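You operate a simulated robot arm through the tools that you are given. There is no shell and no other tool. Be economical: measure what you need, move in short steps, check, and stop when the job is done.

Carry out the task below with a simulated robot arm. There is one attempt and no reset: what you move stays moved.

TASK
Take off your tag 1 and padlock and restart the elevator.
Fine: shut the middle door first; tag on its own peg, padlock at the end of the shelf; reset, then start.

Only the result counts: the job must be done as asked and must still hold three seconds after the hand-in. Knocking over, shifting, dropping, spilling or breaking anything else fails it.

THE ROBOT
A 6-joint arm with a two-finger parallel gripper on a trunk, on a base that drives. Base frame: it is fixed to the floor where the robot stands at the start and does not move with it; the origin is under the middle of the robot, x ahead of it, y to its left, z up. Lengths are in mm, angles in degrees, forces in N, time in s.
With the tool pointing down near the work surface it reaches from about 100 to 760 mm from the robot's upright axis, wherever it stands. Its first joint turns from -166.0 to 166.0 degrees. Places, roughly: end of the panel shelf [-100, -1200, 1000]; lift reset button [-400, -1400, 1200]; lift start button [-300, -1400, 1300]; lift starter box [-300, -1400, 1300]; main isolator [-200, -1300, 1300]; middle door [500, 100, 1200]; padlock [-250, -1250, 1250]; tag [-500, -1250, 1250]. Payload 3.91 kg.
Tool frame: the origin (TCP) lies between the finger pads and is the grasp point; the fingertips stand 30 mm ahead of it; z points along the fingers, y is the line along which they close. The gripper opens to 110 mm. The fingers are 20 mm wide and 10 mm thick; the gripper's body (48 by 112 mm) begins 55 mm behind the TCP.
Orientation is told as [roll, pitch, yaw] about the base's x, y, z axes, in that order, counted from this pose: with the fingers straight down and closing along the base's y, the tool's x points along the base's -x, its y along +y and its z along -z.

THE INTERFACE
- The arm moves only by the tool move_arm. Its argument "steps" is a list of rows, each an object of numbers (a shift or turn left out is 0, a gripper value left out holds the last): "tx", "ty", "tz": the shift along the base's x, y, z in mm; "wx", "wy", "wz": the turn, a rotation vector about the base's x, y, z in degrees; "grip": the finger opening in mm, from 0 to 110. In form: [{"tx": .., "ty": .., "tz": .., "wx": .., "wy": .., "wz": .., "grip": ..}, ...]. A call has 1 to 10 rows; each row shifts and turns the commanded pose from where the row before left it. Rows are played at 5 a second. More than 50 mm and 8.6 degrees between two rows, or a gripper value outside its range, and nothing of the call is played. Where a pose cannot be reached the arm comes as near as it can. A force on the tool above 70 N (or 10 N above the force at the start of the call, whichever is more), or a blocked arm, ends the call early, and 0.2 s more pass. The fingers move at their own pace (about 45 mm/s each) and stop on an object; they squeeze with about 28 N. The grip force told is the motor's: it shows also when the fingers shut on nothing. Time passes only in rows, and 0.2 s behind the last, so rows that do not move let the fingers close. The reply holds the time, the measured pose of the TCP, the force on the tool along the base axes, the opening and the grip force, in the units named above and with some noise, with the torque about the TCP (base axes, N m) and any sound that the robot's microphone picked up, and new pictures: "views" is both (left out), scene, wrist or none.
- Cameras (640 x 400 px; columns grow to the right, rows downward): "scene" is now at [-21, 89.1, 1581.6]; the picture's right is [-0.81, -0.59, 0.00], its down [-0.36, 0.49, -0.79] and it looks along [0.47, -0.64, -0.61] (base axes); focal length 238 px, centre (320, 200). "wrist" rides on the gripper at [77, 7, -114] in the tool frame; the picture's right is [-0.09, 1.00, 0.00], its down [-0.80, -0.07, -0.59] and it looks along [-0.59, -0.05, 0.80] (tool axes); focal length 270 px, centre (320, 200). There is no depth. A picture from a camera that has moved, and an enlarged one, comes with that camera's place and axes in the base frame and with its lens. The place of the scene camera against the robot may be out by one fixed shift of up to 12 mm in any direction.
- lift_body(by): slides the trunk up (or, below 0, down) by that many mm; the arm and the scene camera ride with it, the base frame stays. It gives what a move gives, with no picture.
- drive_base(legs): drives the robot by 1 to 6 legs, each [ahead, turn to the left] in mm and degrees, along the robot's own axes; the way and the turn of a leg run together, so that a leg with both is an arc; at most 1500 mm and 180 degrees a leg. The arm and the cameras ride along, it lands a little off, and it stops where it bumps. It gives what a move gives, and a new picture of the scene camera.
- aim_head(pan, tilt): turns the head with the scene camera to pan (to the left, within 155 degrees either way) and tilt (down, from -29 to 69), counted from straight ahead of the robot. It gives what a move gives, and a new picture of the scene camera.
- enlarge(camera, box): a new picture of the part [left, top, right, bottom] of that camera's present view, enlarged. It takes no simulated time.
- finish_job(): hands the job in; it is judged then, once.

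Go step by step. Nothing tells you exact positions but the pictures and the camera data: compare them with the known pose of the tool, close in by small moves and look again before you grip or let go. The budget is 120 turns and 260 pictures, counting those below and the enlarged ones. Unless the task says otherwise, let go and move clear before handing in.

The tools are called after ">>>" as a command line: name --argument value ..., lists and objects as JSON in quotes. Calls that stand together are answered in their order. move_arm: Moves the arm, as the interface text tells. Its arguments: {"type":"object","properties":{"steps":{"type":"array","items":{"type":"object","properties":{"tx":{"type":"number"},"ty":{"type":"number"},"tz":{"type":"number"},"wx":{"type":"number"},"wy":{"type":"number"},"wz":{"type":"number"},"grip":{"type":"number"}}}},"views":{"type":"string","enum":["both","scene","wrist","none"]}},"required":["steps"]} The other tools are called the same way: lift_body (by) slides the trunk up or down; drive_base (legs) drives the base; aim_head (pan, tilt) turns the head that bears the scene camera; enlarge (camera, box) takes an enlarged picture of a part of a camera's view; finish_job () hands the job in.

At the start:

```text
time: 0.0
ee_pos: [324.6, -262.8, 1149.8]
tool_rot: [0.0, 0.0, 0.5]
contact_force: [0.0, 0.0, -0.3]
ft_torque: [0.04, -0.03, 0.01]
finger_gap: 109.9
grip_force: 0.0
trunk travel left (down, up): [-525.0, 85.0]
robot x, y, heading: [-0.7, 1.5, -0.5]
head pan, tilt: [-54.0, 37.4]
```

scene: 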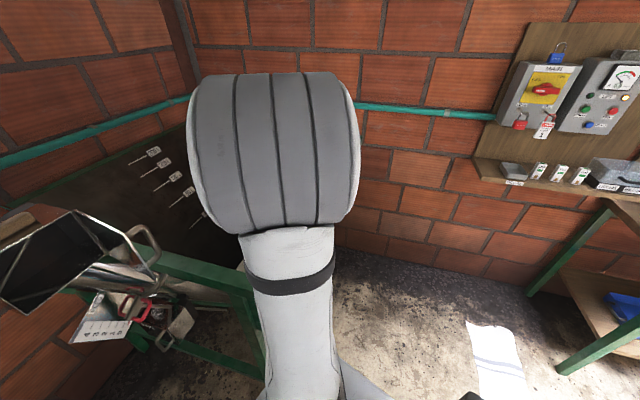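
wrist: 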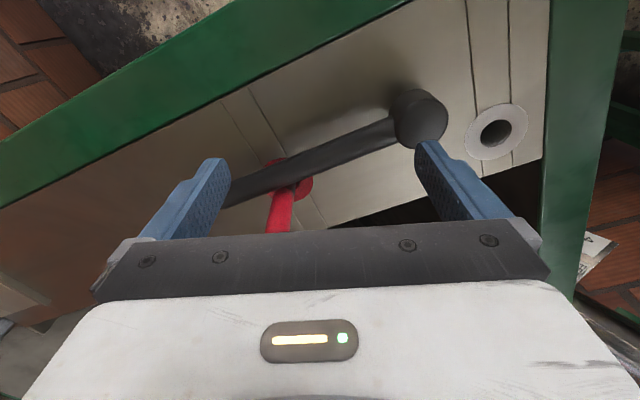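

I see the isolator panel at right with padlock/tag, and some machine to the left. First I look around with the head.

>>> aim_head --pan 0 --tilt 35

>>> aim_head --pan -100 --tilt 25

>>> enlarge --camera "scene" --box '[160, 0, 480, 200]'

```text
time: 1.2
ee_pos: [325.0, -262.1, 1150.1]
tool_rot: [0.0, 0.0, 0.5]
contact_force: [0.2, 0.5, 0.0]
ft_torque: [0.02, 0.02, 0.02]
finger_gap: 110.3
grip_force: 0.1
trunk travel left (down, up): [-525.0, 85.0]
robot x, y, heading: [-0.7, 5.4, -0.0]
head pan, tilt: [0.0, 35.0]
camera scene: at [16.2, 159.0, 1585.3], right [0.0, -1.0, 0.0], down [-0.57, 0.0, -0.82], along [0.82, 0.0, -0.57], focal length 238 px, centre (320, 200)
```

scene: 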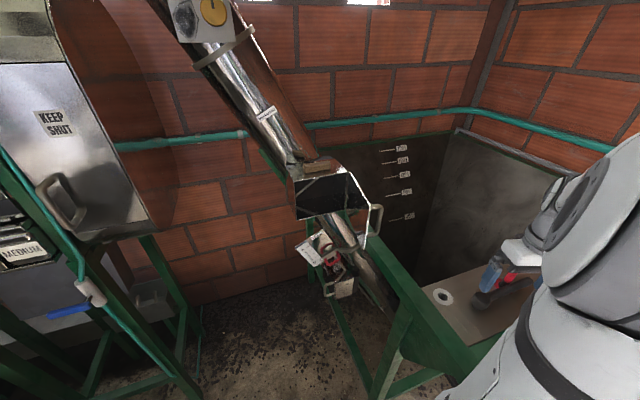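

```text
time: 3.0
ee_pos: [324.8, -263.3, 1150.2]
tool_rot: [0.1, 0.0, 0.6]
contact_force: [-0.5, 0.0, 1.1]
ft_torque: [0.01, 0.02, -0.02]
finger_gap: 109.9
grip_force: 0.2
trunk travel left (down, up): [-525.0, 85.0]
robot x, y, heading: [-0.9, 2.6, -0.1]
head pan, tilt: [-100.0, 25.0]
camera scene: at [-87.9, 68.4, 1601.1], right [-0.98, 0.17, 0.0], down [0.07, 0.42, -0.91], along [-0.16, -0.89, -0.42], focal length 238 px, centre (320, 200)
```

scene: 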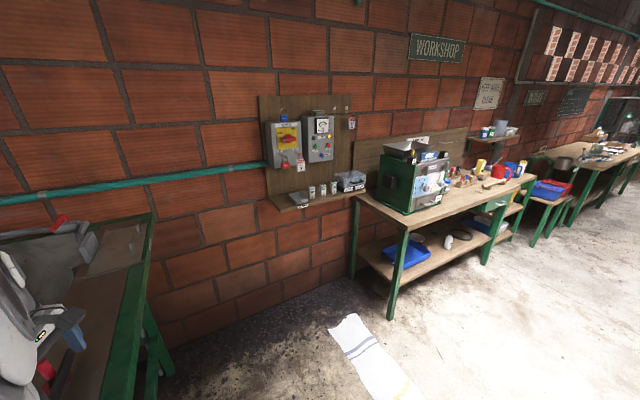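

```text
2.00 times, centred on (320, 100) of scene
camera zoom: at [-87.9, 68.4, 1601.1], right [-0.98, 0.17, 0.0], down [0.07, 0.42, -0.91], along [-0.16, -0.89, -0.42], focal length 477 px, centre (320, 400)
```

zoom: 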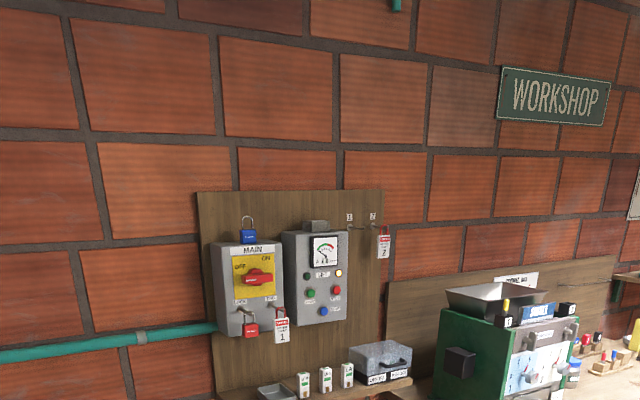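

The middle door seems to be on the chute ahead. I look at it closer.

>>> aim_head --pan 0 --tilt 25

>>> enlarge --camera "scene" --box '[240, 140, 440, 365]'

>>> enlarge --camera "scene" --box '[0, 0, 320, 200]'

>>> aim_head --pan 40 --tilt 10

```text
time: 4.8
ee_pos: [324.2, -262.8, 1149.7]
tool_rot: [0.0, 0.0, 0.5]
contact_force: [-0.8, 0.5, 0.6]
ft_torque: [0.01, 0.0, -0.01]
finger_gap: 109.8
grip_force: 0.0
trunk travel left (down, up): [-525.0, 85.0]
robot x, y, heading: [1.0, 5.1, -0.2]
head pan, tilt: [0.0, 25.0]
camera scene: at [20.3, 159.0, 1601.1], right [0.0, -1.0, 0.0], down [-0.42, 0.0, -0.91], along [0.91, 0.0, -0.42], focal length 238 px, centre (320, 200)
```

scene: 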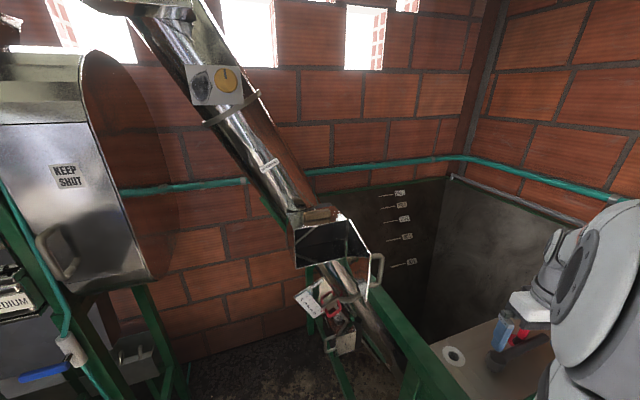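

```text
1.78 times, centred on (340, 252) of scene
camera zoom: at [20.3, 159.0, 1601.1], right [0.0, -1.0, 0.0], down [-0.42, 0.0, -0.91], along [0.91, 0.0, -0.42], focal length 424 px, centre (284, 107)
```

zoom: 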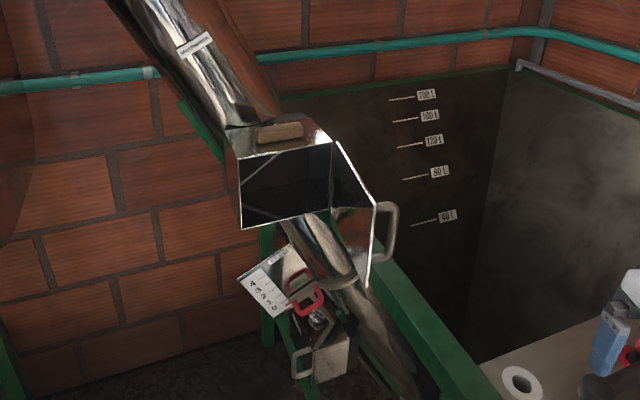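

```text
2.00 times, centred on (160, 100) of scene
camera zoom: at [20.3, 159.0, 1601.1], right [0.0, -1.0, 0.0], down [-0.42, 0.0, -0.91], along [0.91, 0.0, -0.42], focal length 477 px, centre (640, 400)
```

zoom: 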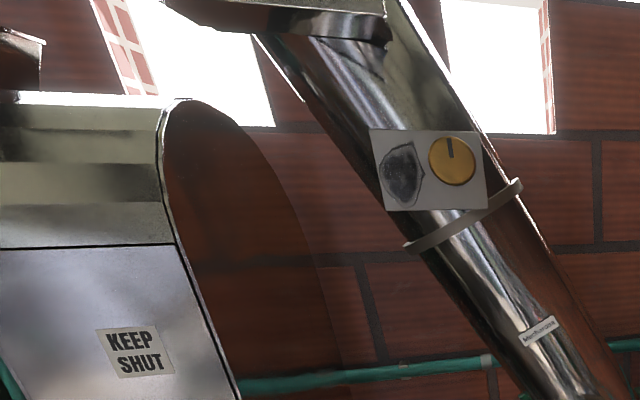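

```text
time: 5.8
ee_pos: [324.8, -262.4, 1149.3]
tool_rot: [0.0, -0.1, 0.5]
contact_force: [0.2, 0.3, 0.1]
ft_torque: [-0.02, -0.02, -0.02]
finger_gap: 109.9
grip_force: 0.1
trunk travel left (down, up): [-525.0, 85.0]
robot x, y, heading: [2.1, 3.5, 0.1]
head pan, tilt: [40.0, 10.0]
camera scene: at [-0.5, 218.8, 1625.4], right [0.64, -0.77, 0.0], down [-0.13, -0.11, -0.98], along [0.76, 0.63, -0.17], focal length 238 px, centre (320, 200)
```

scene: 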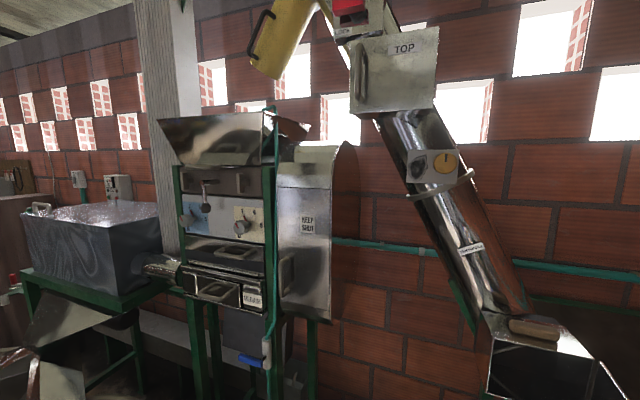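

The middle door stands open toward the robot with its handle on its right face. I lift the arm and look at it with the wrist camera.

>>> move_arm --steps '[{"tz": 45}, {"tz": 45}, {"tz": 45}, {"tz": 45}, {"tz": 20, "grip": 0}, {"ty": 45}, {"ty": 45}, {"ty": 45}, {"ty": 45}, {"ty": 45}]'

>>> aim_head --pan -5 --tilt 40

```text
time: 8.0
ee_pos: [324.8, -34.3, 1350.9]
tool_rot: [0.0, 0.0, 0.5]
contact_force: [0.2, -0.4, -0.4]
ft_torque: [0.0, 0.02, -0.02]
finger_gap: 0.2
grip_force: 14.4
trunk travel left (down, up): [-525.0, 85.0]
robot x, y, heading: [-1.2, 2.1, 0.1]
head pan, tilt: [40.0, 10.0]
camera scene: at [-0.7, 219.1, 1625.4], right [0.64, -0.77, 0.0], down [-0.13, -0.11, -0.98], along [0.75, 0.63, -0.17], focal length 238 px, centre (320, 200)
camera wrist: at [247.4, -29.0, 1463.2], right [0.08, 1.0, 0.0], down [0.8, -0.06, 0.59], along [0.59, -0.05, -0.8], focal length 270 px, centre (320, 200)
```

scene: 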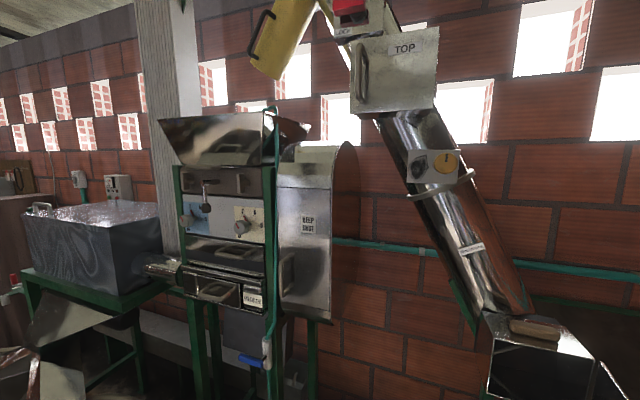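
wrist: 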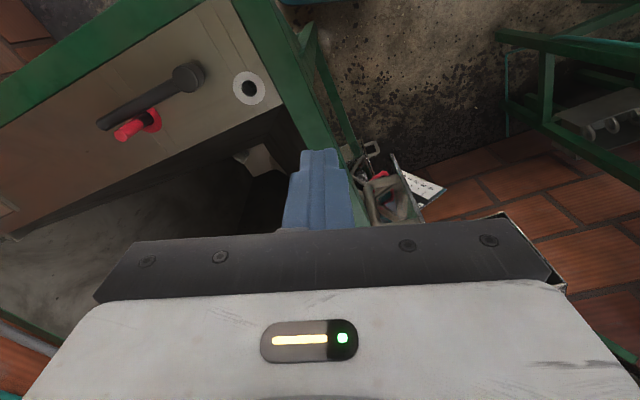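

```text
time: 9.1
ee_pos: [324.3, -36.3, 1349.4]
tool_rot: [-0.1, 0.1, 0.5]
contact_force: [0.4, 0.0, -0.2]
ft_torque: [-0.03, -0.01, 0.01]
finger_gap: 0.5
grip_force: 27.8
trunk travel left (down, up): [-525.0, 85.0]
robot x, y, heading: [3.0, 5.6, 0.1]
head pan, tilt: [-5.0, 40.0]
camera scene: at [12.8, 151.8, 1577.8], right [-0.09, -1.0, 0.0], down [-0.64, 0.06, -0.77], along [0.76, -0.07, -0.64], focal length 238 px, centre (320, 200)
```

scene: 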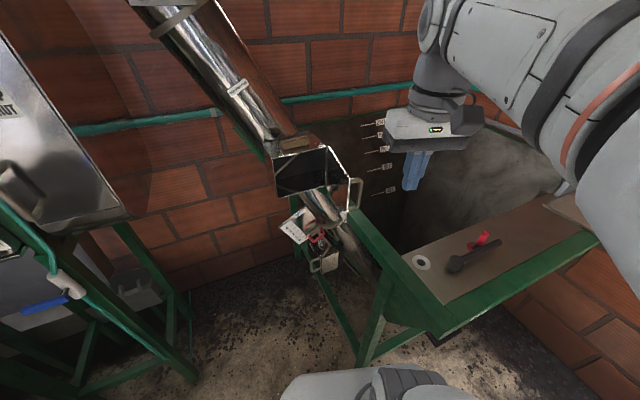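

>>> enlarge --camera "wrist" --box '[320, 120, 580, 300]'

>>> enlarge --camera "scene" --box '[250, 100, 410, 280]'

```text
2.22 times, centred on (450, 210) of wrist
camera zoom: at [247.6, -30.1, 1463.3], right [0.08, 1.0, 0.0], down [0.8, -0.06, 0.59], along [0.59, -0.05, -0.8], focal length 601 px, centre (31, 178)
```

zoom: 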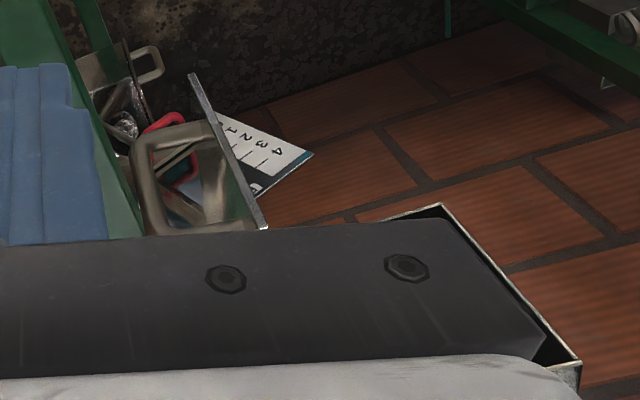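

```text
2.22 times, centred on (330, 190) of scene
camera zoom: at [12.8, 151.8, 1577.8], right [-0.09, -1.0, 0.0], down [-0.64, 0.06, -0.77], along [0.76, -0.07, -0.64], focal length 530 px, centre (298, 222)
```

zoom: 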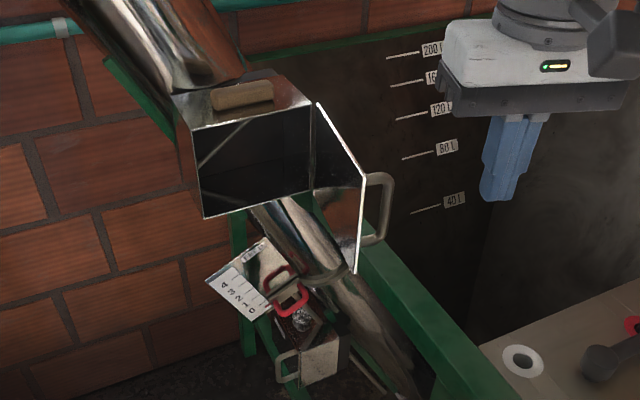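

The door runs from a hinge near (581, 77) to a free edge near (416, 52), z 1150–1283, and closes toward the left. I bring the closed fingers to the outside of it, between handle and hinge.

>>> move_arm --steps '[{"tx": 40, "ty": 10}, {"tx": 40, "ty": 10}, {"tx": 40, "ty": 10}, {"tx": 40, "ty": 8}, {"tz": -45}, {"tz": -40}]'

>>> enlarge --camera "scene" --box '[250, 80, 430, 260]'

```text
time: 10.5
ee_pos: [485.2, 3.4, 1264.0]
tool_rot: [0.1, -0.1, 0.5]
contact_force: [0.3, -0.1, -0.6]
ft_torque: [0.0, 0.02, 0.01]
finger_gap: 0.0
grip_force: 27.6
trunk travel left (down, up): [-525.0, 85.0]
robot x, y, heading: [0.2, 2.9, -0.3]
head pan, tilt: [-5.0, 40.0]
camera scene: at [13.6, 151.7, 1577.8], right [-0.09, -1.0, 0.0], down [-0.64, 0.06, -0.77], along [0.76, -0.07, -0.64], focal length 238 px, centre (320, 200)
camera wrist: at [408.6, 8.9, 1378.5], right [0.08, 1.0, 0.0], down [0.8, -0.06, 0.59], along [0.59, -0.05, -0.8], focal length 270 px, centre (320, 200)
```

scene: 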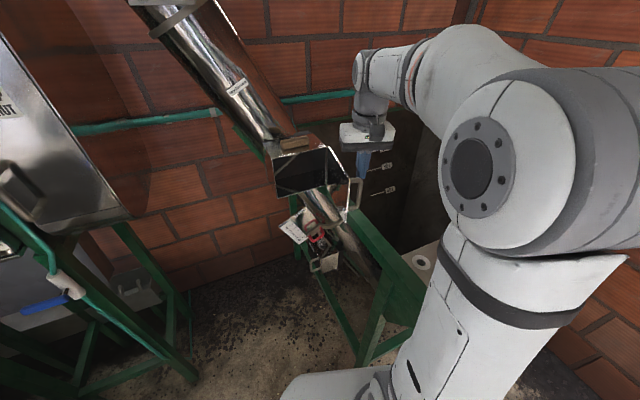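
wrist: 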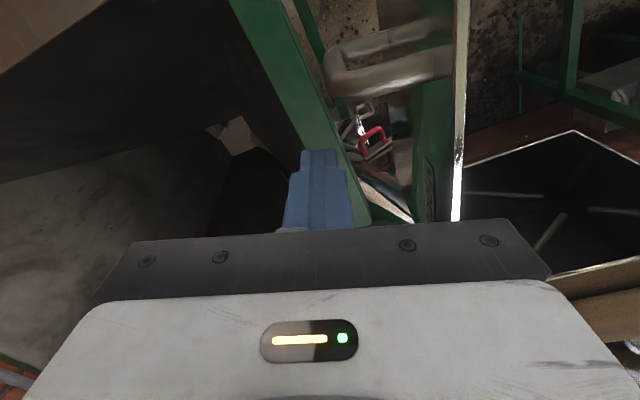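

```text
2.22 times, centred on (340, 170) of scene
camera zoom: at [13.6, 151.7, 1577.8], right [-0.09, -1.0, 0.0], down [-0.64, 0.06, -0.77], along [0.76, -0.07, -0.64], focal length 530 px, centre (276, 267)
```

zoom: 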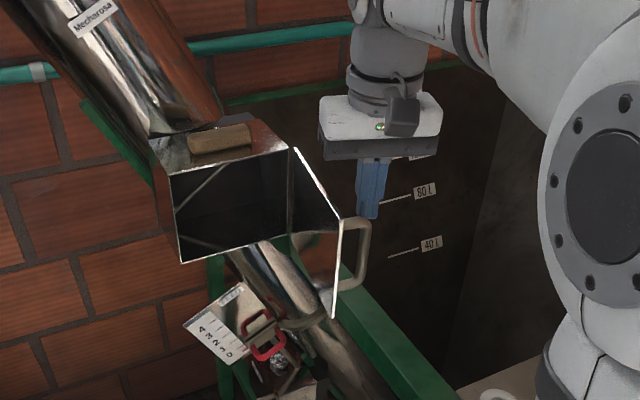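

The fingers are beside the door's outer face. Now I sweep it shut along its arc, gently, up to nearly closed.

>>> move_arm --steps '[{"ty": 20}, {"ty": 20}, {"ty": 20}, {"ty": 19}, {"tx": 3, "ty": 15, "wy": -3, "wz": 2}, {"tx": 4, "ty": 16, "wy": -3, "wz": 2}, {"tx": 7, "ty": 13, "wy": -3.5, "wz": 2}, {"tx": 8, "ty": 12, "wy": -3.5, "wz": 2}, {"tx": 7, "ty": 7, "wy": -3.5, "wz": 2}]'

>>> enlarge --camera "scene" --box '[250, 80, 430, 260]'

```text
time: 12.5
ee_pos: [512.6, 141.4, 1264.9]
tool_rot: [-1.7, -16.4, 10.9]
contact_force: [-8.7, -6.7, -1.4]
ft_torque: [-0.1, 0.26, -0.06]
finger_gap: 0.0
grip_force: 28.0
trunk travel left (down, up): [-525.0, 85.0]
robot x, y, heading: [-3.7, 4.5, 0.2]
head pan, tilt: [-5.0, 40.0]
camera scene: at [11.4, 150.6, 1577.8], right [-0.09, -1.0, 0.0], down [-0.64, 0.06, -0.77], along [0.76, -0.07, -0.64], focal length 238 px, centre (320, 200)
camera wrist: at [406.9, 131.9, 1352.0], right [-0.1, 1.0, 0.0], down [0.6, 0.06, 0.8], along [0.79, 0.07, -0.6], focal length 270 px, centre (320, 200)
```

scene: 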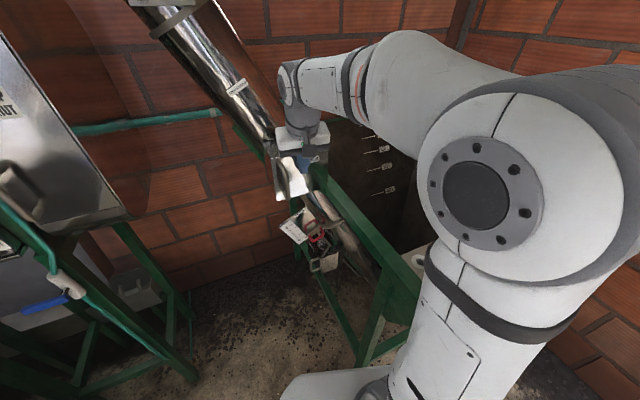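
wrist: 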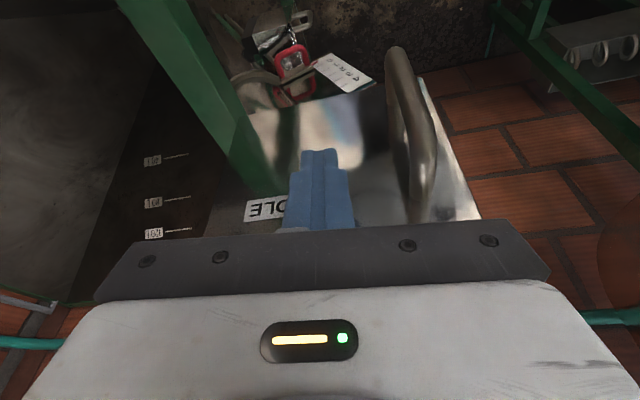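

```text
2.22 times, centred on (340, 170) of scene
camera zoom: at [11.4, 150.6, 1577.8], right [-0.09, -1.0, 0.0], down [-0.64, 0.06, -0.77], along [0.76, -0.07, -0.64], focal length 530 px, centre (276, 267)
```

zoom: 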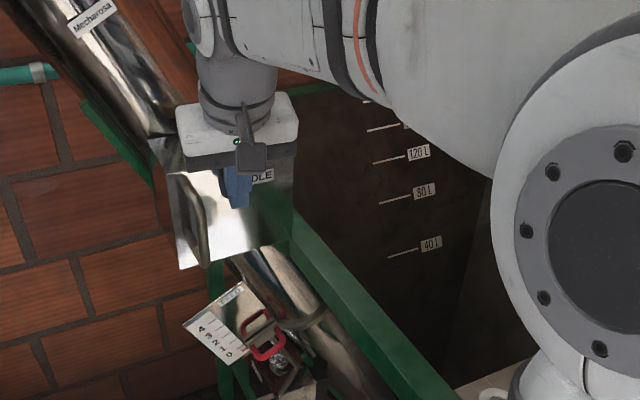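

The door is almost shut. I push on in small steps.

>>> move_arm --steps '[{"tx": 5, "ty": 3}, {"tx": 5, "ty": 2}, {"tx": 5, "ty": 2}, {"tx": 4, "ty": 1}, {}]' --views "wrist"

>>> enlarge --camera "scene" --box '[250, 80, 430, 260]'

```text
time: 13.3
ee_pos: [513.0, 142.8, 1264.1]
tool_rot: [-2.0, -15.0, 10.8]
contact_force: [-31.9, -18.5, 13.2]
ft_torque: [-0.62, 0.56, -0.1]
finger_gap: 0.0
grip_force: 28.1
trunk travel left (down, up): [-525.0, 85.0]
robot x, y, heading: [-2.2, 3.8, -0.3]
head pan, tilt: [-5.0, 40.0]
stopped in row 3: the force on the tool passed its limit (the readings are from after the stop); the commanded pose is now the measured one
camera wrist: at [409.4, 133.6, 1354.6], right [-0.09, 1.0, -0.01], down [0.62, 0.07, 0.78], along [0.78, 0.07, -0.62], focal length 270 px, centre (320, 200)
```

wrist: 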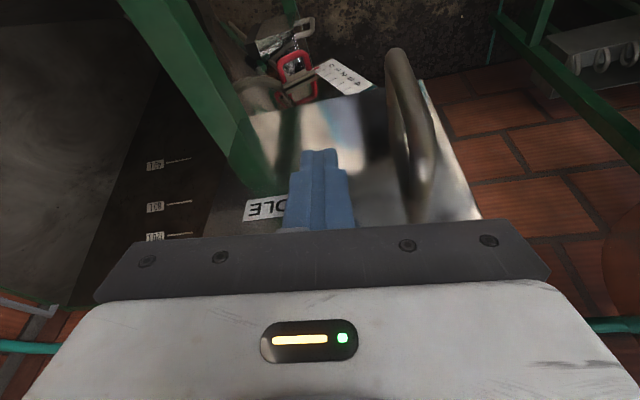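

```text
2.22 times, centred on (340, 170) of scene
camera zoom: at [4.0, 147.7, 1578.9], right [-0.09, -1.0, 0.0], down [-0.64, 0.06, -0.77], along [0.77, -0.07, -0.64], focal length 530 px, centre (276, 267)
```

zoom: 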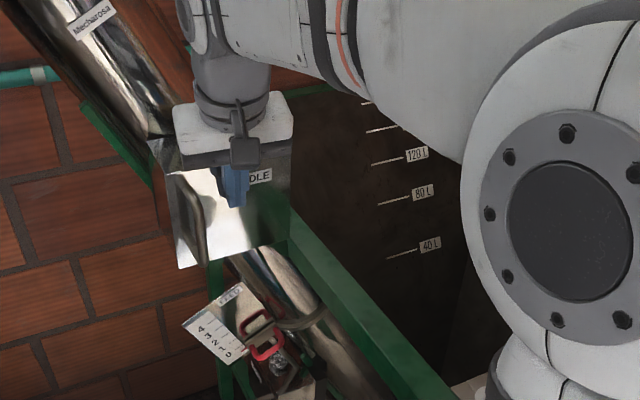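

Resistance rose; I back off and check whether the door really is shut.

>>> move_arm --steps '[{"tx": -30, "ty": -15}, {"tx": -40, "ty": -40}, {"tz": 45, "ty": -40}, {"tz": 45, "ty": -40, "wy": 8}, {"ty": -40, "wy": 8}, {"ty": -40, "wz": -8}]'

>>> enlarge --camera "scene" --box '[250, 80, 430, 260]'

```text
refused: row 2 steps farther than a row can; nothing moved
```

```text
2.22 times, centred on (340, 170) of scene
camera zoom: at [4.0, 147.7, 1578.9], right [-0.09, -1.0, 0.0], down [-0.64, 0.06, -0.77], along [0.77, -0.07, -0.64], focal length 530 px, centre (276, 267)
```

zoom: 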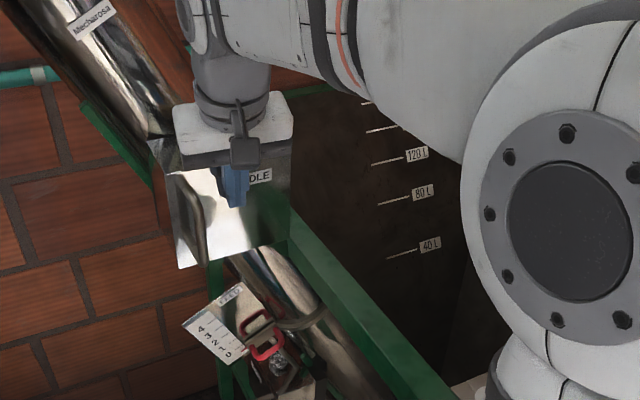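

>>> move_arm --steps '[{"tx": -30, "ty": -10}, {"tx": -40, "ty": -10}, {"tz": 40}, {"tz": 45}, {"ty": -40, "wy": 8}, {"ty": -40, "wy": 7}, {"ty": -40, "wz": -8}, {"ty": -40}, {"ty": -40}]'

>>> enlarge --camera "scene" --box '[250, 80, 430, 260]'

```text
time: 15.3
ee_pos: [451.8, -73.3, 1347.6]
tool_rot: [0.8, -0.2, 2.4]
contact_force: [-0.6, -0.4, 0.5]
ft_torque: [0.01, 0.01, 0.04]
finger_gap: 0.0
grip_force: 27.6
trunk travel left (down, up): [-525.0, 85.0]
robot x, y, heading: [-3.3, 1.9, -0.3]
head pan, tilt: [-5.0, 40.0]
camera scene: at [12.6, 151.1, 1577.8], right [-0.09, -1.0, 0.0], down [-0.64, 0.06, -0.77], along [0.76, -0.07, -0.64], focal length 238 px, centre (320, 200)
camera wrist: at [374.8, -71.7, 1461.1], right [0.05, 1.0, 0.01], down [0.8, -0.05, 0.6], along [0.6, -0.02, -0.8], focal length 270 px, centre (320, 200)
```

scene: 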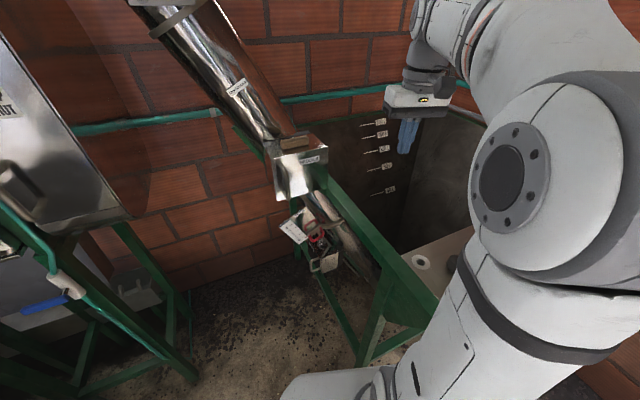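
wrist: 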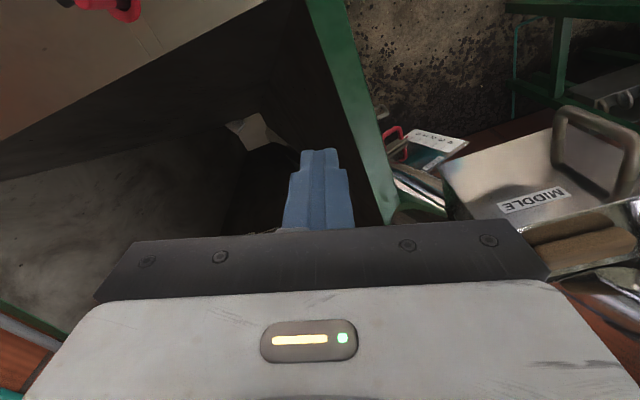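

```text
2.22 times, centred on (340, 170) of scene
camera zoom: at [12.6, 151.1, 1577.8], right [-0.09, -1.0, 0.0], down [-0.64, 0.06, -0.77], along [0.76, -0.07, -0.64], focal length 530 px, centre (276, 267)
```

zoom: 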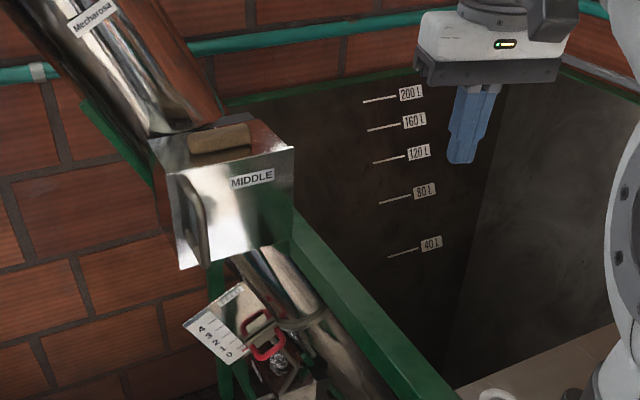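

>>> enlarge --camera "scene" --box '[260, 125, 340, 210]'

>>> enlarge --camera "wrist" --box '[420, 90, 640, 290]'

```text
4.71 times, centred on (300, 168) of scene
camera zoom: at [12.6, 151.1, 1577.8], right [-0.09, -1.0, 0.0], down [-0.64, 0.06, -0.77], along [0.76, -0.07, -0.64], focal length 1122 px, centre (414, 353)
```

zoom: 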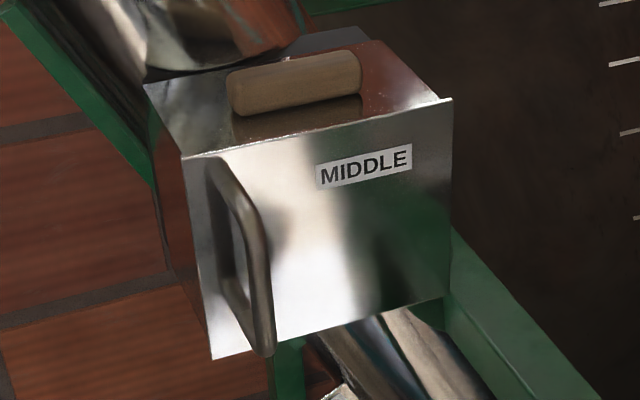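

```text
2.00 times, centred on (530, 190) of wrist
camera zoom: at [374.8, -71.7, 1461.1], right [0.05, 1.0, 0.01], down [0.8, -0.05, 0.6], along [0.6, -0.02, -0.8], focal length 541 px, centre (-100, 220)
```

zoom: 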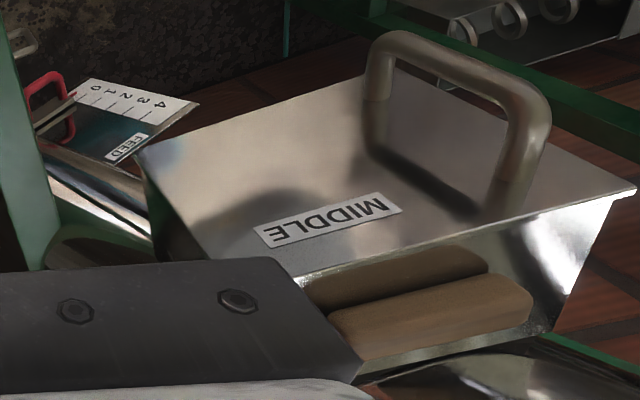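

The middle door is shut flush. Now I retract the arm and drive over to the panel.

>>> move_arm --steps '[{"tx": -45}, {"tx": -45}, {"tx": -45, "tz": 10}, {"tx": -30}]' --views "none"

>>> drive_base --legs '[[0, -94], [550, 0]]'

>>> aim_head --pan -10 --tilt 20

```text
time: 16.3
ee_pos: [285.8, -72.5, 1356.3]
tool_rot: [0.8, -0.2, 2.5]
contact_force: [-0.4, -0.3, -0.6]
ft_torque: [0.0, 0.01, 0.02]
finger_gap: 0.0
grip_force: 28.9
trunk travel left (down, up): [-525.0, 85.0]
robot x, y, heading: [-0.6, 1.5, 0.1]
head pan, tilt: [-5.0, 40.0]
```

```text
time: 19.6
ee_pos: [9.8, -282.5, 1357.3]
tool_rot: [0.7, -0.4, -68.9]
contact_force: [0.2, -1.2, -0.1]
ft_torque: [0.05, -0.04, 0.01]
finger_gap: 0.1
grip_force: 28.1
trunk travel left (down, up): [-525.0, 85.0]
robot x, y, heading: [-37.7, 1.3, -62.8]
head pan, tilt: [-5.0, 40.0]
stopped in leg 1: the robot was blocked; the commanded pose is now the measured one
camera scene: at [105.0, 68.5, 1577.8], right [-0.92, -0.38, 0.0], down [-0.25, 0.6, -0.76], along [0.29, -0.71, -0.64], focal length 238 px, centre (320, 200)
```

scene: 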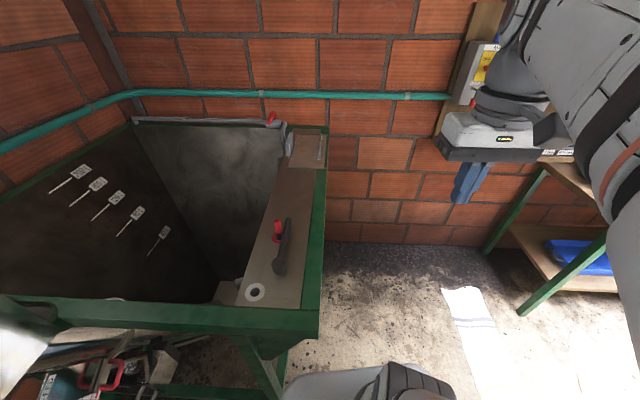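

```text
time: 20.4
ee_pos: [5.3, -279.2, 1358.6]
tool_rot: [0.7, -0.6, -69.1]
contact_force: [-0.7, 1.2, 1.1]
ft_torque: [0.0, 0.0, -0.02]
finger_gap: 0.4
grip_force: 27.9
trunk travel left (down, up): [-525.0, 85.0]
robot x, y, heading: [-33.2, 6.0, -62.6]
head pan, tilt: [-10.0, 20.0]
camera scene: at [99.2, 62.5, 1609.1], right [-0.95, -0.3, 0.0], down [-0.1, 0.33, -0.94], along [0.28, -0.9, -0.34], focal length 238 px, centre (320, 200)
```

scene: 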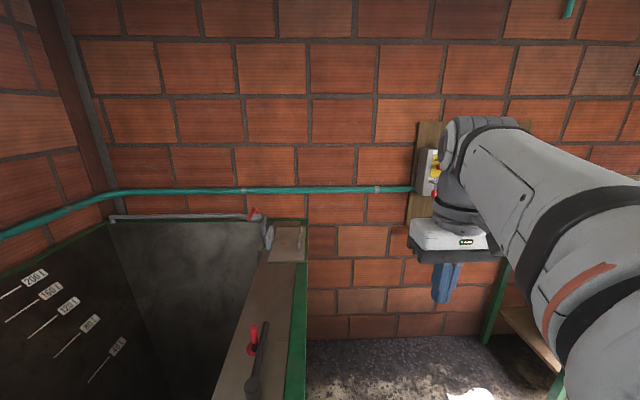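

The base bumped against the green trough frame while turning. I look around behind before backing out.

>>> aim_head --pan 150 --tilt 35

>>> aim_head --pan -120 --tilt 35

>>> aim_head --pan 0 --tilt 65

```text
time: 22.9
ee_pos: [5.8, -280.2, 1359.3]
tool_rot: [0.8, -0.6, -69.1]
contact_force: [0.2, 0.2, 0.5]
ft_torque: [-0.01, -0.03, 0.0]
finger_gap: 0.0
grip_force: 27.6
trunk travel left (down, up): [-525.0, 85.0]
robot x, y, heading: [-29.4, 7.4, -62.5]
head pan, tilt: [150.0, 35.0]
camera scene: at [75.1, 239.1, 1585.3], right [1.0, -0.04, 0.0], down [-0.03, -0.57, -0.82], along [0.04, 0.82, -0.57], focal length 238 px, centre (320, 200)
```

scene: 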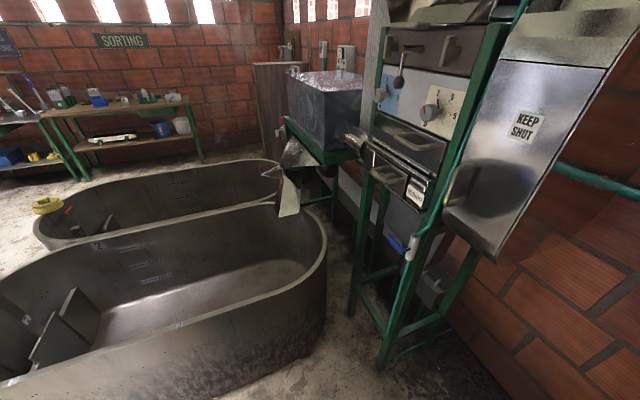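

```text
time: 26.6
ee_pos: [5.4, -278.8, 1357.9]
tool_rot: [0.7, -0.6, -69.1]
contact_force: [-0.7, 0.1, -0.1]
ft_torque: [-0.03, -0.01, -0.02]
finger_gap: 0.0
grip_force: 27.7
trunk travel left (down, up): [-525.0, 85.0]
robot x, y, heading: [-32.0, 7.3, -62.3]
head pan, tilt: [-120.0, 35.0]
camera scene: at [-16.8, 155.0, 1585.3], right [0.04, 1.0, 0.0], down [0.57, -0.03, -0.82], along [-0.82, 0.04, -0.57], focal length 238 px, centre (320, 200)
```

scene: 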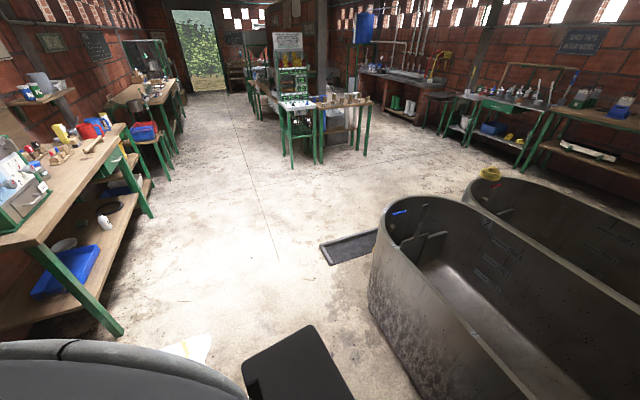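

```text
time: 28.6
ee_pos: [5.3, -279.6, 1359.4]
tool_rot: [0.5, -0.8, -69.3]
contact_force: [-0.2, 0.1, -0.3]
ft_torque: [-0.01, 0.01, -0.01]
finger_gap: 0.0
grip_force: 28.1
trunk travel left (down, up): [-525.0, 85.0]
robot x, y, heading: [-32.0, 9.2, -62.6]
head pan, tilt: [0.0, 65.0]
camera scene: at [86.8, 91.5, 1546.3], right [-0.97, -0.25, 0.0], down [-0.23, 0.87, -0.44], along [0.11, -0.42, -0.9], focal length 238 px, centre (320, 200)
```

scene: 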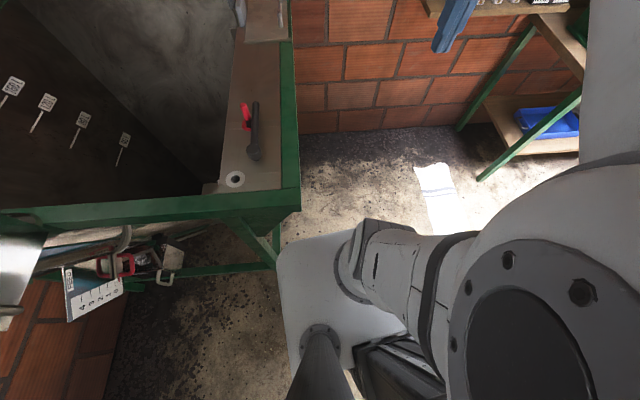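

There is room behind. I back up, then swing around the trough corner and away from the cloth on the floor.

>>> drive_base --legs '[[-240, 0], [0, -32], [560, 0]]'

```text
time: 34.8
ee_pos: [-312.9, -603.0, 1357.4]
tool_rot: [0.7, -0.5, -100.8]
contact_force: [-0.6, 0.3, -0.4]
ft_torque: [0.03, 0.0, -0.01]
finger_gap: 0.0
grip_force: 27.3
trunk travel left (down, up): [-525.0, 85.0]
robot x, y, heading: [-192.9, -337.7, -94.6]
head pan, tilt: [0.0, 65.0]
camera scene: at [-45.8, -328.4, 1546.5], right [-0.96, 0.28, 0.0], down [0.26, 0.86, -0.44], along [-0.12, -0.42, -0.9], focal length 238 px, centre (320, 200)
```

scene: 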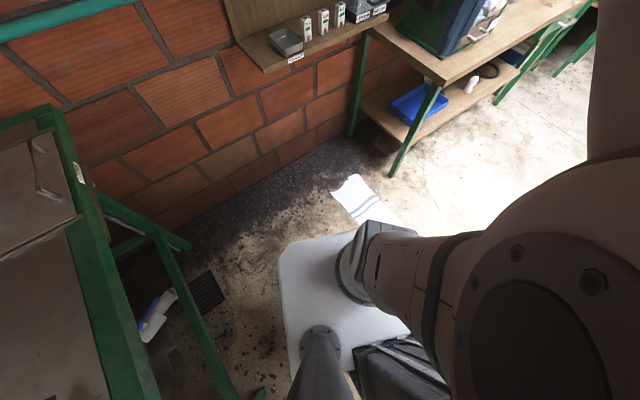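

I'm beside the cloth now; I angle left to clear it and close in on the panel.

>>> drive_base --legs '[[0, 24], [470, 0], [0, -19]]'

>>> aim_head --pan 0 --tilt 20

```text
time: 39.9
ee_pos: [-129.7, -1058.3, 1359.5]
tool_rot: [0.7, -0.7, -95.4]
contact_force: [-0.5, 0.8, 0.0]
ft_torque: [0.03, 0.0, 0.01]
finger_gap: 0.1
grip_force: 28.3
trunk travel left (down, up): [-525.0, 85.0]
robot x, y, heading: [-42.0, -785.4, -88.3]
head pan, tilt: [0.0, 65.0]
camera scene: at [101.5, -752.6, 1542.2], right [-0.98, 0.2, 0.0], down [0.19, 0.91, -0.37], along [-0.07, -0.36, -0.93], focal length 238 px, centre (320, 200)
```

scene: 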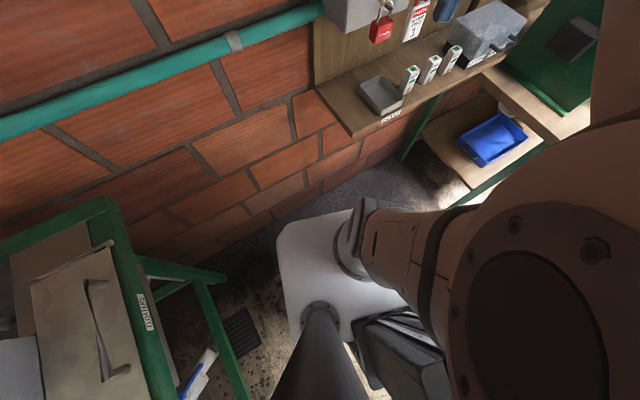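

```text
time: 41.0
ee_pos: [-128.2, -1057.8, 1360.1]
tool_rot: [0.8, -0.6, -95.4]
contact_force: [0.5, -0.3, -0.7]
ft_torque: [-0.02, -0.02, 0.03]
finger_gap: 0.0
grip_force: 27.9
trunk travel left (down, up): [-525.0, 85.0]
robot x, y, heading: [-42.8, -780.9, -88.4]
head pan, tilt: [0.0, 20.0]
camera scene: at [116.1, -790.5, 1609.1], right [-1.0, -0.03, 0.0], down [-0.01, 0.34, -0.94], along [0.03, -0.94, -0.34], focal length 238 px, centre (320, 200)
```

scene: 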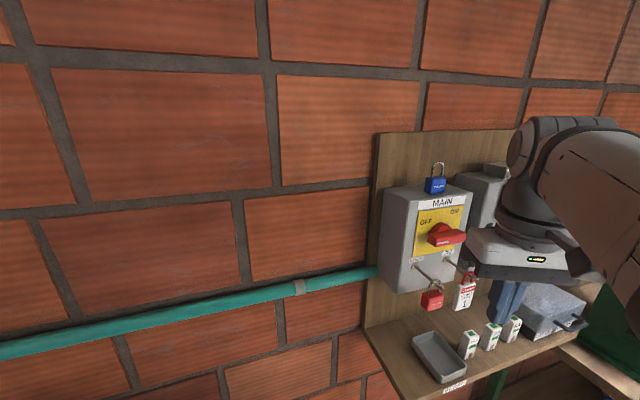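

The robot stands at the panel. I look at both cameras closely.

>>> aim_head --pan -25 --tilt 30

>>> enlarge --camera "scene" --box '[180, 60, 420, 280]'

>>> enlarge --camera "wrist" --box '[0, 0, 640, 400]'

```text
time: 41.9
ee_pos: [-128.2, -1058.4, 1358.8]
tool_rot: [0.6, -0.6, -95.5]
contact_force: [-0.3, -0.3, -0.4]
ft_torque: [0.02, 0.02, -0.02]
finger_gap: 0.2
grip_force: 28.0
trunk travel left (down, up): [-525.0, 85.0]
robot x, y, heading: [-41.1, -782.8, -88.2]
head pan, tilt: [-25.0, 30.0]
camera scene: at [77.8, -780.1, 1593.1], right [-0.92, 0.4, 0.0], down [0.2, 0.46, -0.87], along [-0.34, -0.8, -0.5], focal length 238 px, centre (320, 200)
```

scene: 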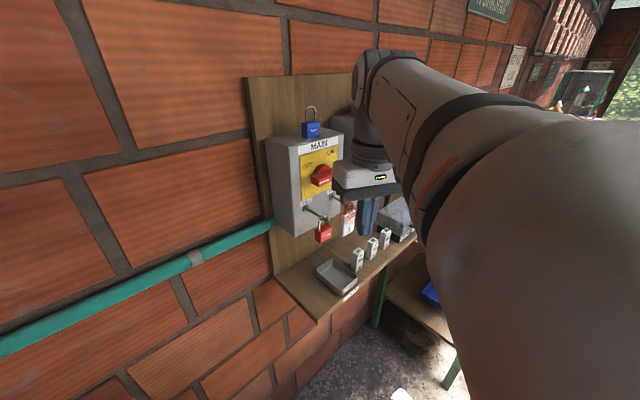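

```text
1.82 times, centred on (300, 170) of scene
camera zoom: at [77.8, -780.1, 1593.1], right [-0.92, 0.4, 0.0], down [0.2, 0.46, -0.87], along [-0.34, -0.8, -0.5], focal length 434 px, centre (356, 254)
```

zoom: 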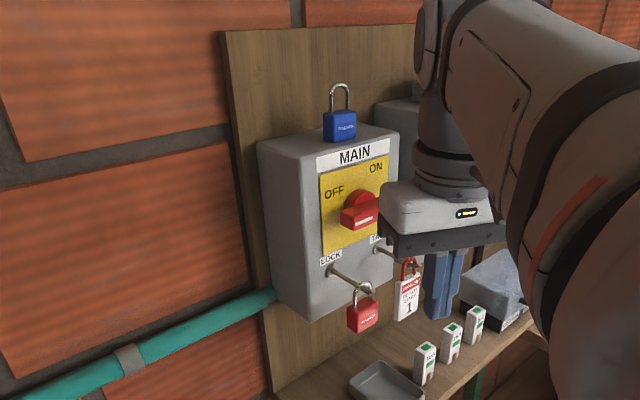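

```text
1.00 times, centred on (320, 200) of wrist
camera zoom: at [-115.3, -980.3, 1472.6], right [0.98, -0.18, 0.01], down [-0.15, -0.78, 0.6], along [-0.1, -0.6, -0.8], focal length 270 px, centre (320, 200)
```

zoom: 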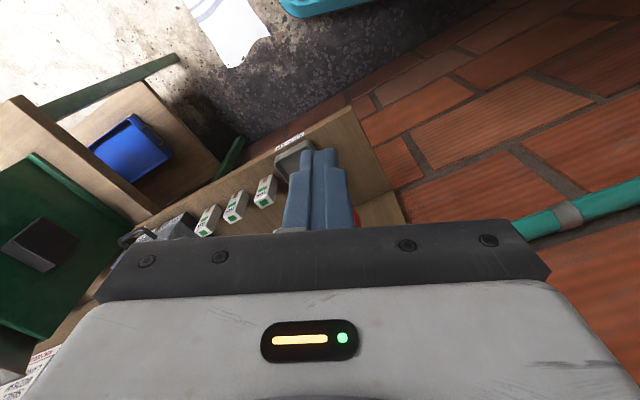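

The padlock and tag 1 hang on pegs under the isolator. I pitch the gripper to point horizontally at the panel, staying clear of it.

>>> move_arm --steps '[{"wz": 5.5, "ty": -10}, {"wx": -8.4, "ty": -10}, {"wx": -8.4, "ty": -10}, {"wx": -8.4, "ty": -10}, {"wx": -8.4, "ty": -10}, {"wx": -8.4}, {"wx": -8.4}, {"wx": -8.4}, {"wx": -8.4}, {"wx": -8.4, "grip": 60}]'

```text
time: 43.3
ee_pos: [-93.5, -1148.4, 1324.5]
tool_rot: [5.6, -34.8, -82.5]
contact_force: [-1.2, 0.7, 0.5]
ft_torque: [0.0, -0.03, -0.01]
finger_gap: 0.0
grip_force: 27.9
trunk travel left (down, up): [-525.0, 85.0]
robot x, y, heading: [-39.7, -784.5, -88.3]
head pan, tilt: [-25.0, 30.0]
stopped in row 6: the arm was blocked; the commanded pose is now the measured one
camera scene: at [77.6, -780.1, 1593.1], right [-0.92, 0.4, 0.0], down [0.2, 0.46, -0.87], along [-0.34, -0.79, -0.5], focal length 238 px, centre (320, 200)
camera wrist: at [-113.2, -1021.1, 1374.1], right [0.99, 0.11, 0.13], down [-0.09, -0.34, 0.94], along [0.15, -0.93, -0.32], focal length 270 px, centre (320, 200)
```

scene: 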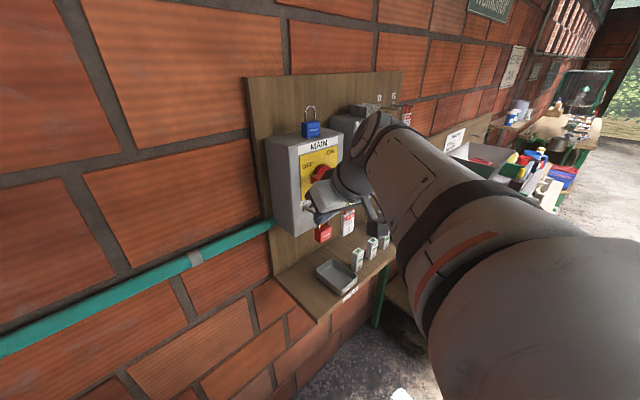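
wrist: 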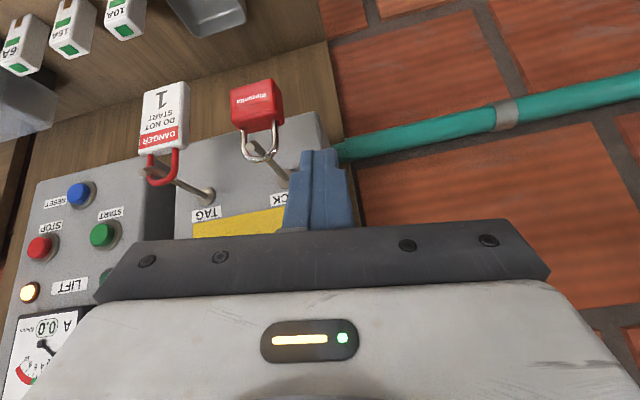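

The arm is too folded this close. I back the base 200 mm to have room for a horizontal gripper.

>>> drive_base --legs '[[-210, 0]]'

>>> move_arm --steps '[{"wx": -8, "ty": -20}, {"wx": -8, "ty": -20}, {"wx": -8, "ty": -20}, {"wx": -8, "ty": -20}, {"wx": -8, "ty": -20}, {"wx": -8}]'

```text
time: 45.0
ee_pos: [-98.7, -935.7, 1323.7]
tool_rot: [5.5, -34.9, -82.5]
contact_force: [0.1, 0.8, 0.3]
ft_torque: [0.0, 0.02, 0.03]
finger_gap: 0.0
grip_force: 28.3
trunk travel left (down, up): [-525.0, 85.0]
robot x, y, heading: [-44.5, -571.8, -88.5]
head pan, tilt: [-25.0, 30.0]
camera scene: at [72.0, -567.9, 1593.1], right [-0.92, 0.4, 0.0], down [0.2, 0.46, -0.87], along [-0.34, -0.79, -0.5], focal length 238 px, centre (320, 200)
```

scene: 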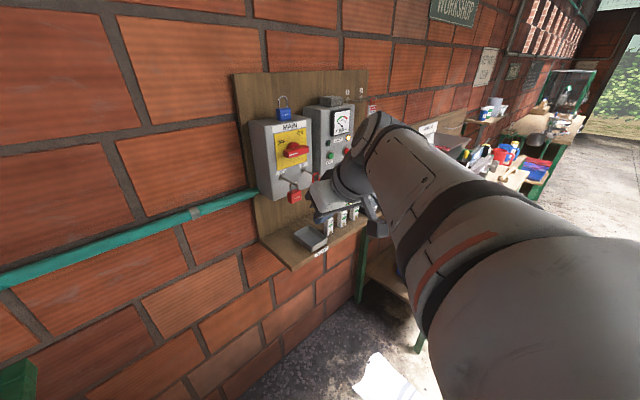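

```text
time: 46.4
ee_pos: [-97.3, -1037.7, 1323.3]
tool_rot: [-30.9, -80.7, -48.9]
contact_force: [0.5, 0.3, 0.6]
ft_torque: [0.01, -0.01, 0.0]
finger_gap: 0.0
grip_force: 28.1
trunk travel left (down, up): [-525.0, 85.0]
robot x, y, heading: [-43.9, -573.1, -88.2]
head pan, tilt: [-25.0, 30.0]
camera scene: at [71.9, -569.0, 1593.1], right [-0.92, 0.4, 0.0], down [0.2, 0.46, -0.87], along [-0.34, -0.79, -0.5], focal length 238 px, centre (320, 200)
camera wrist: at [-118.8, -914.8, 1262.1], right [0.99, 0.17, 0.01], down [-0.09, 0.47, 0.88], along [0.15, -0.87, 0.48], focal length 270 px, centre (320, 200)
```

scene: 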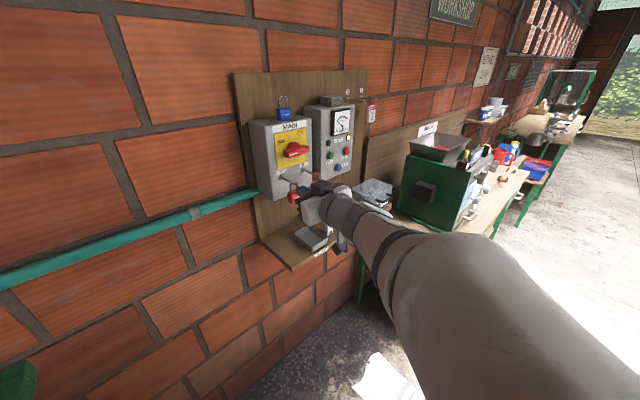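
wrist: 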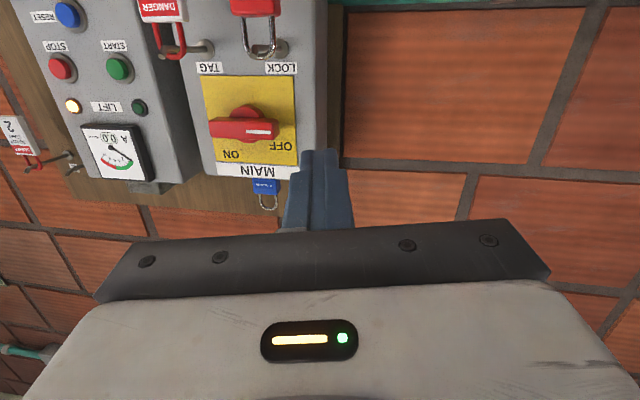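

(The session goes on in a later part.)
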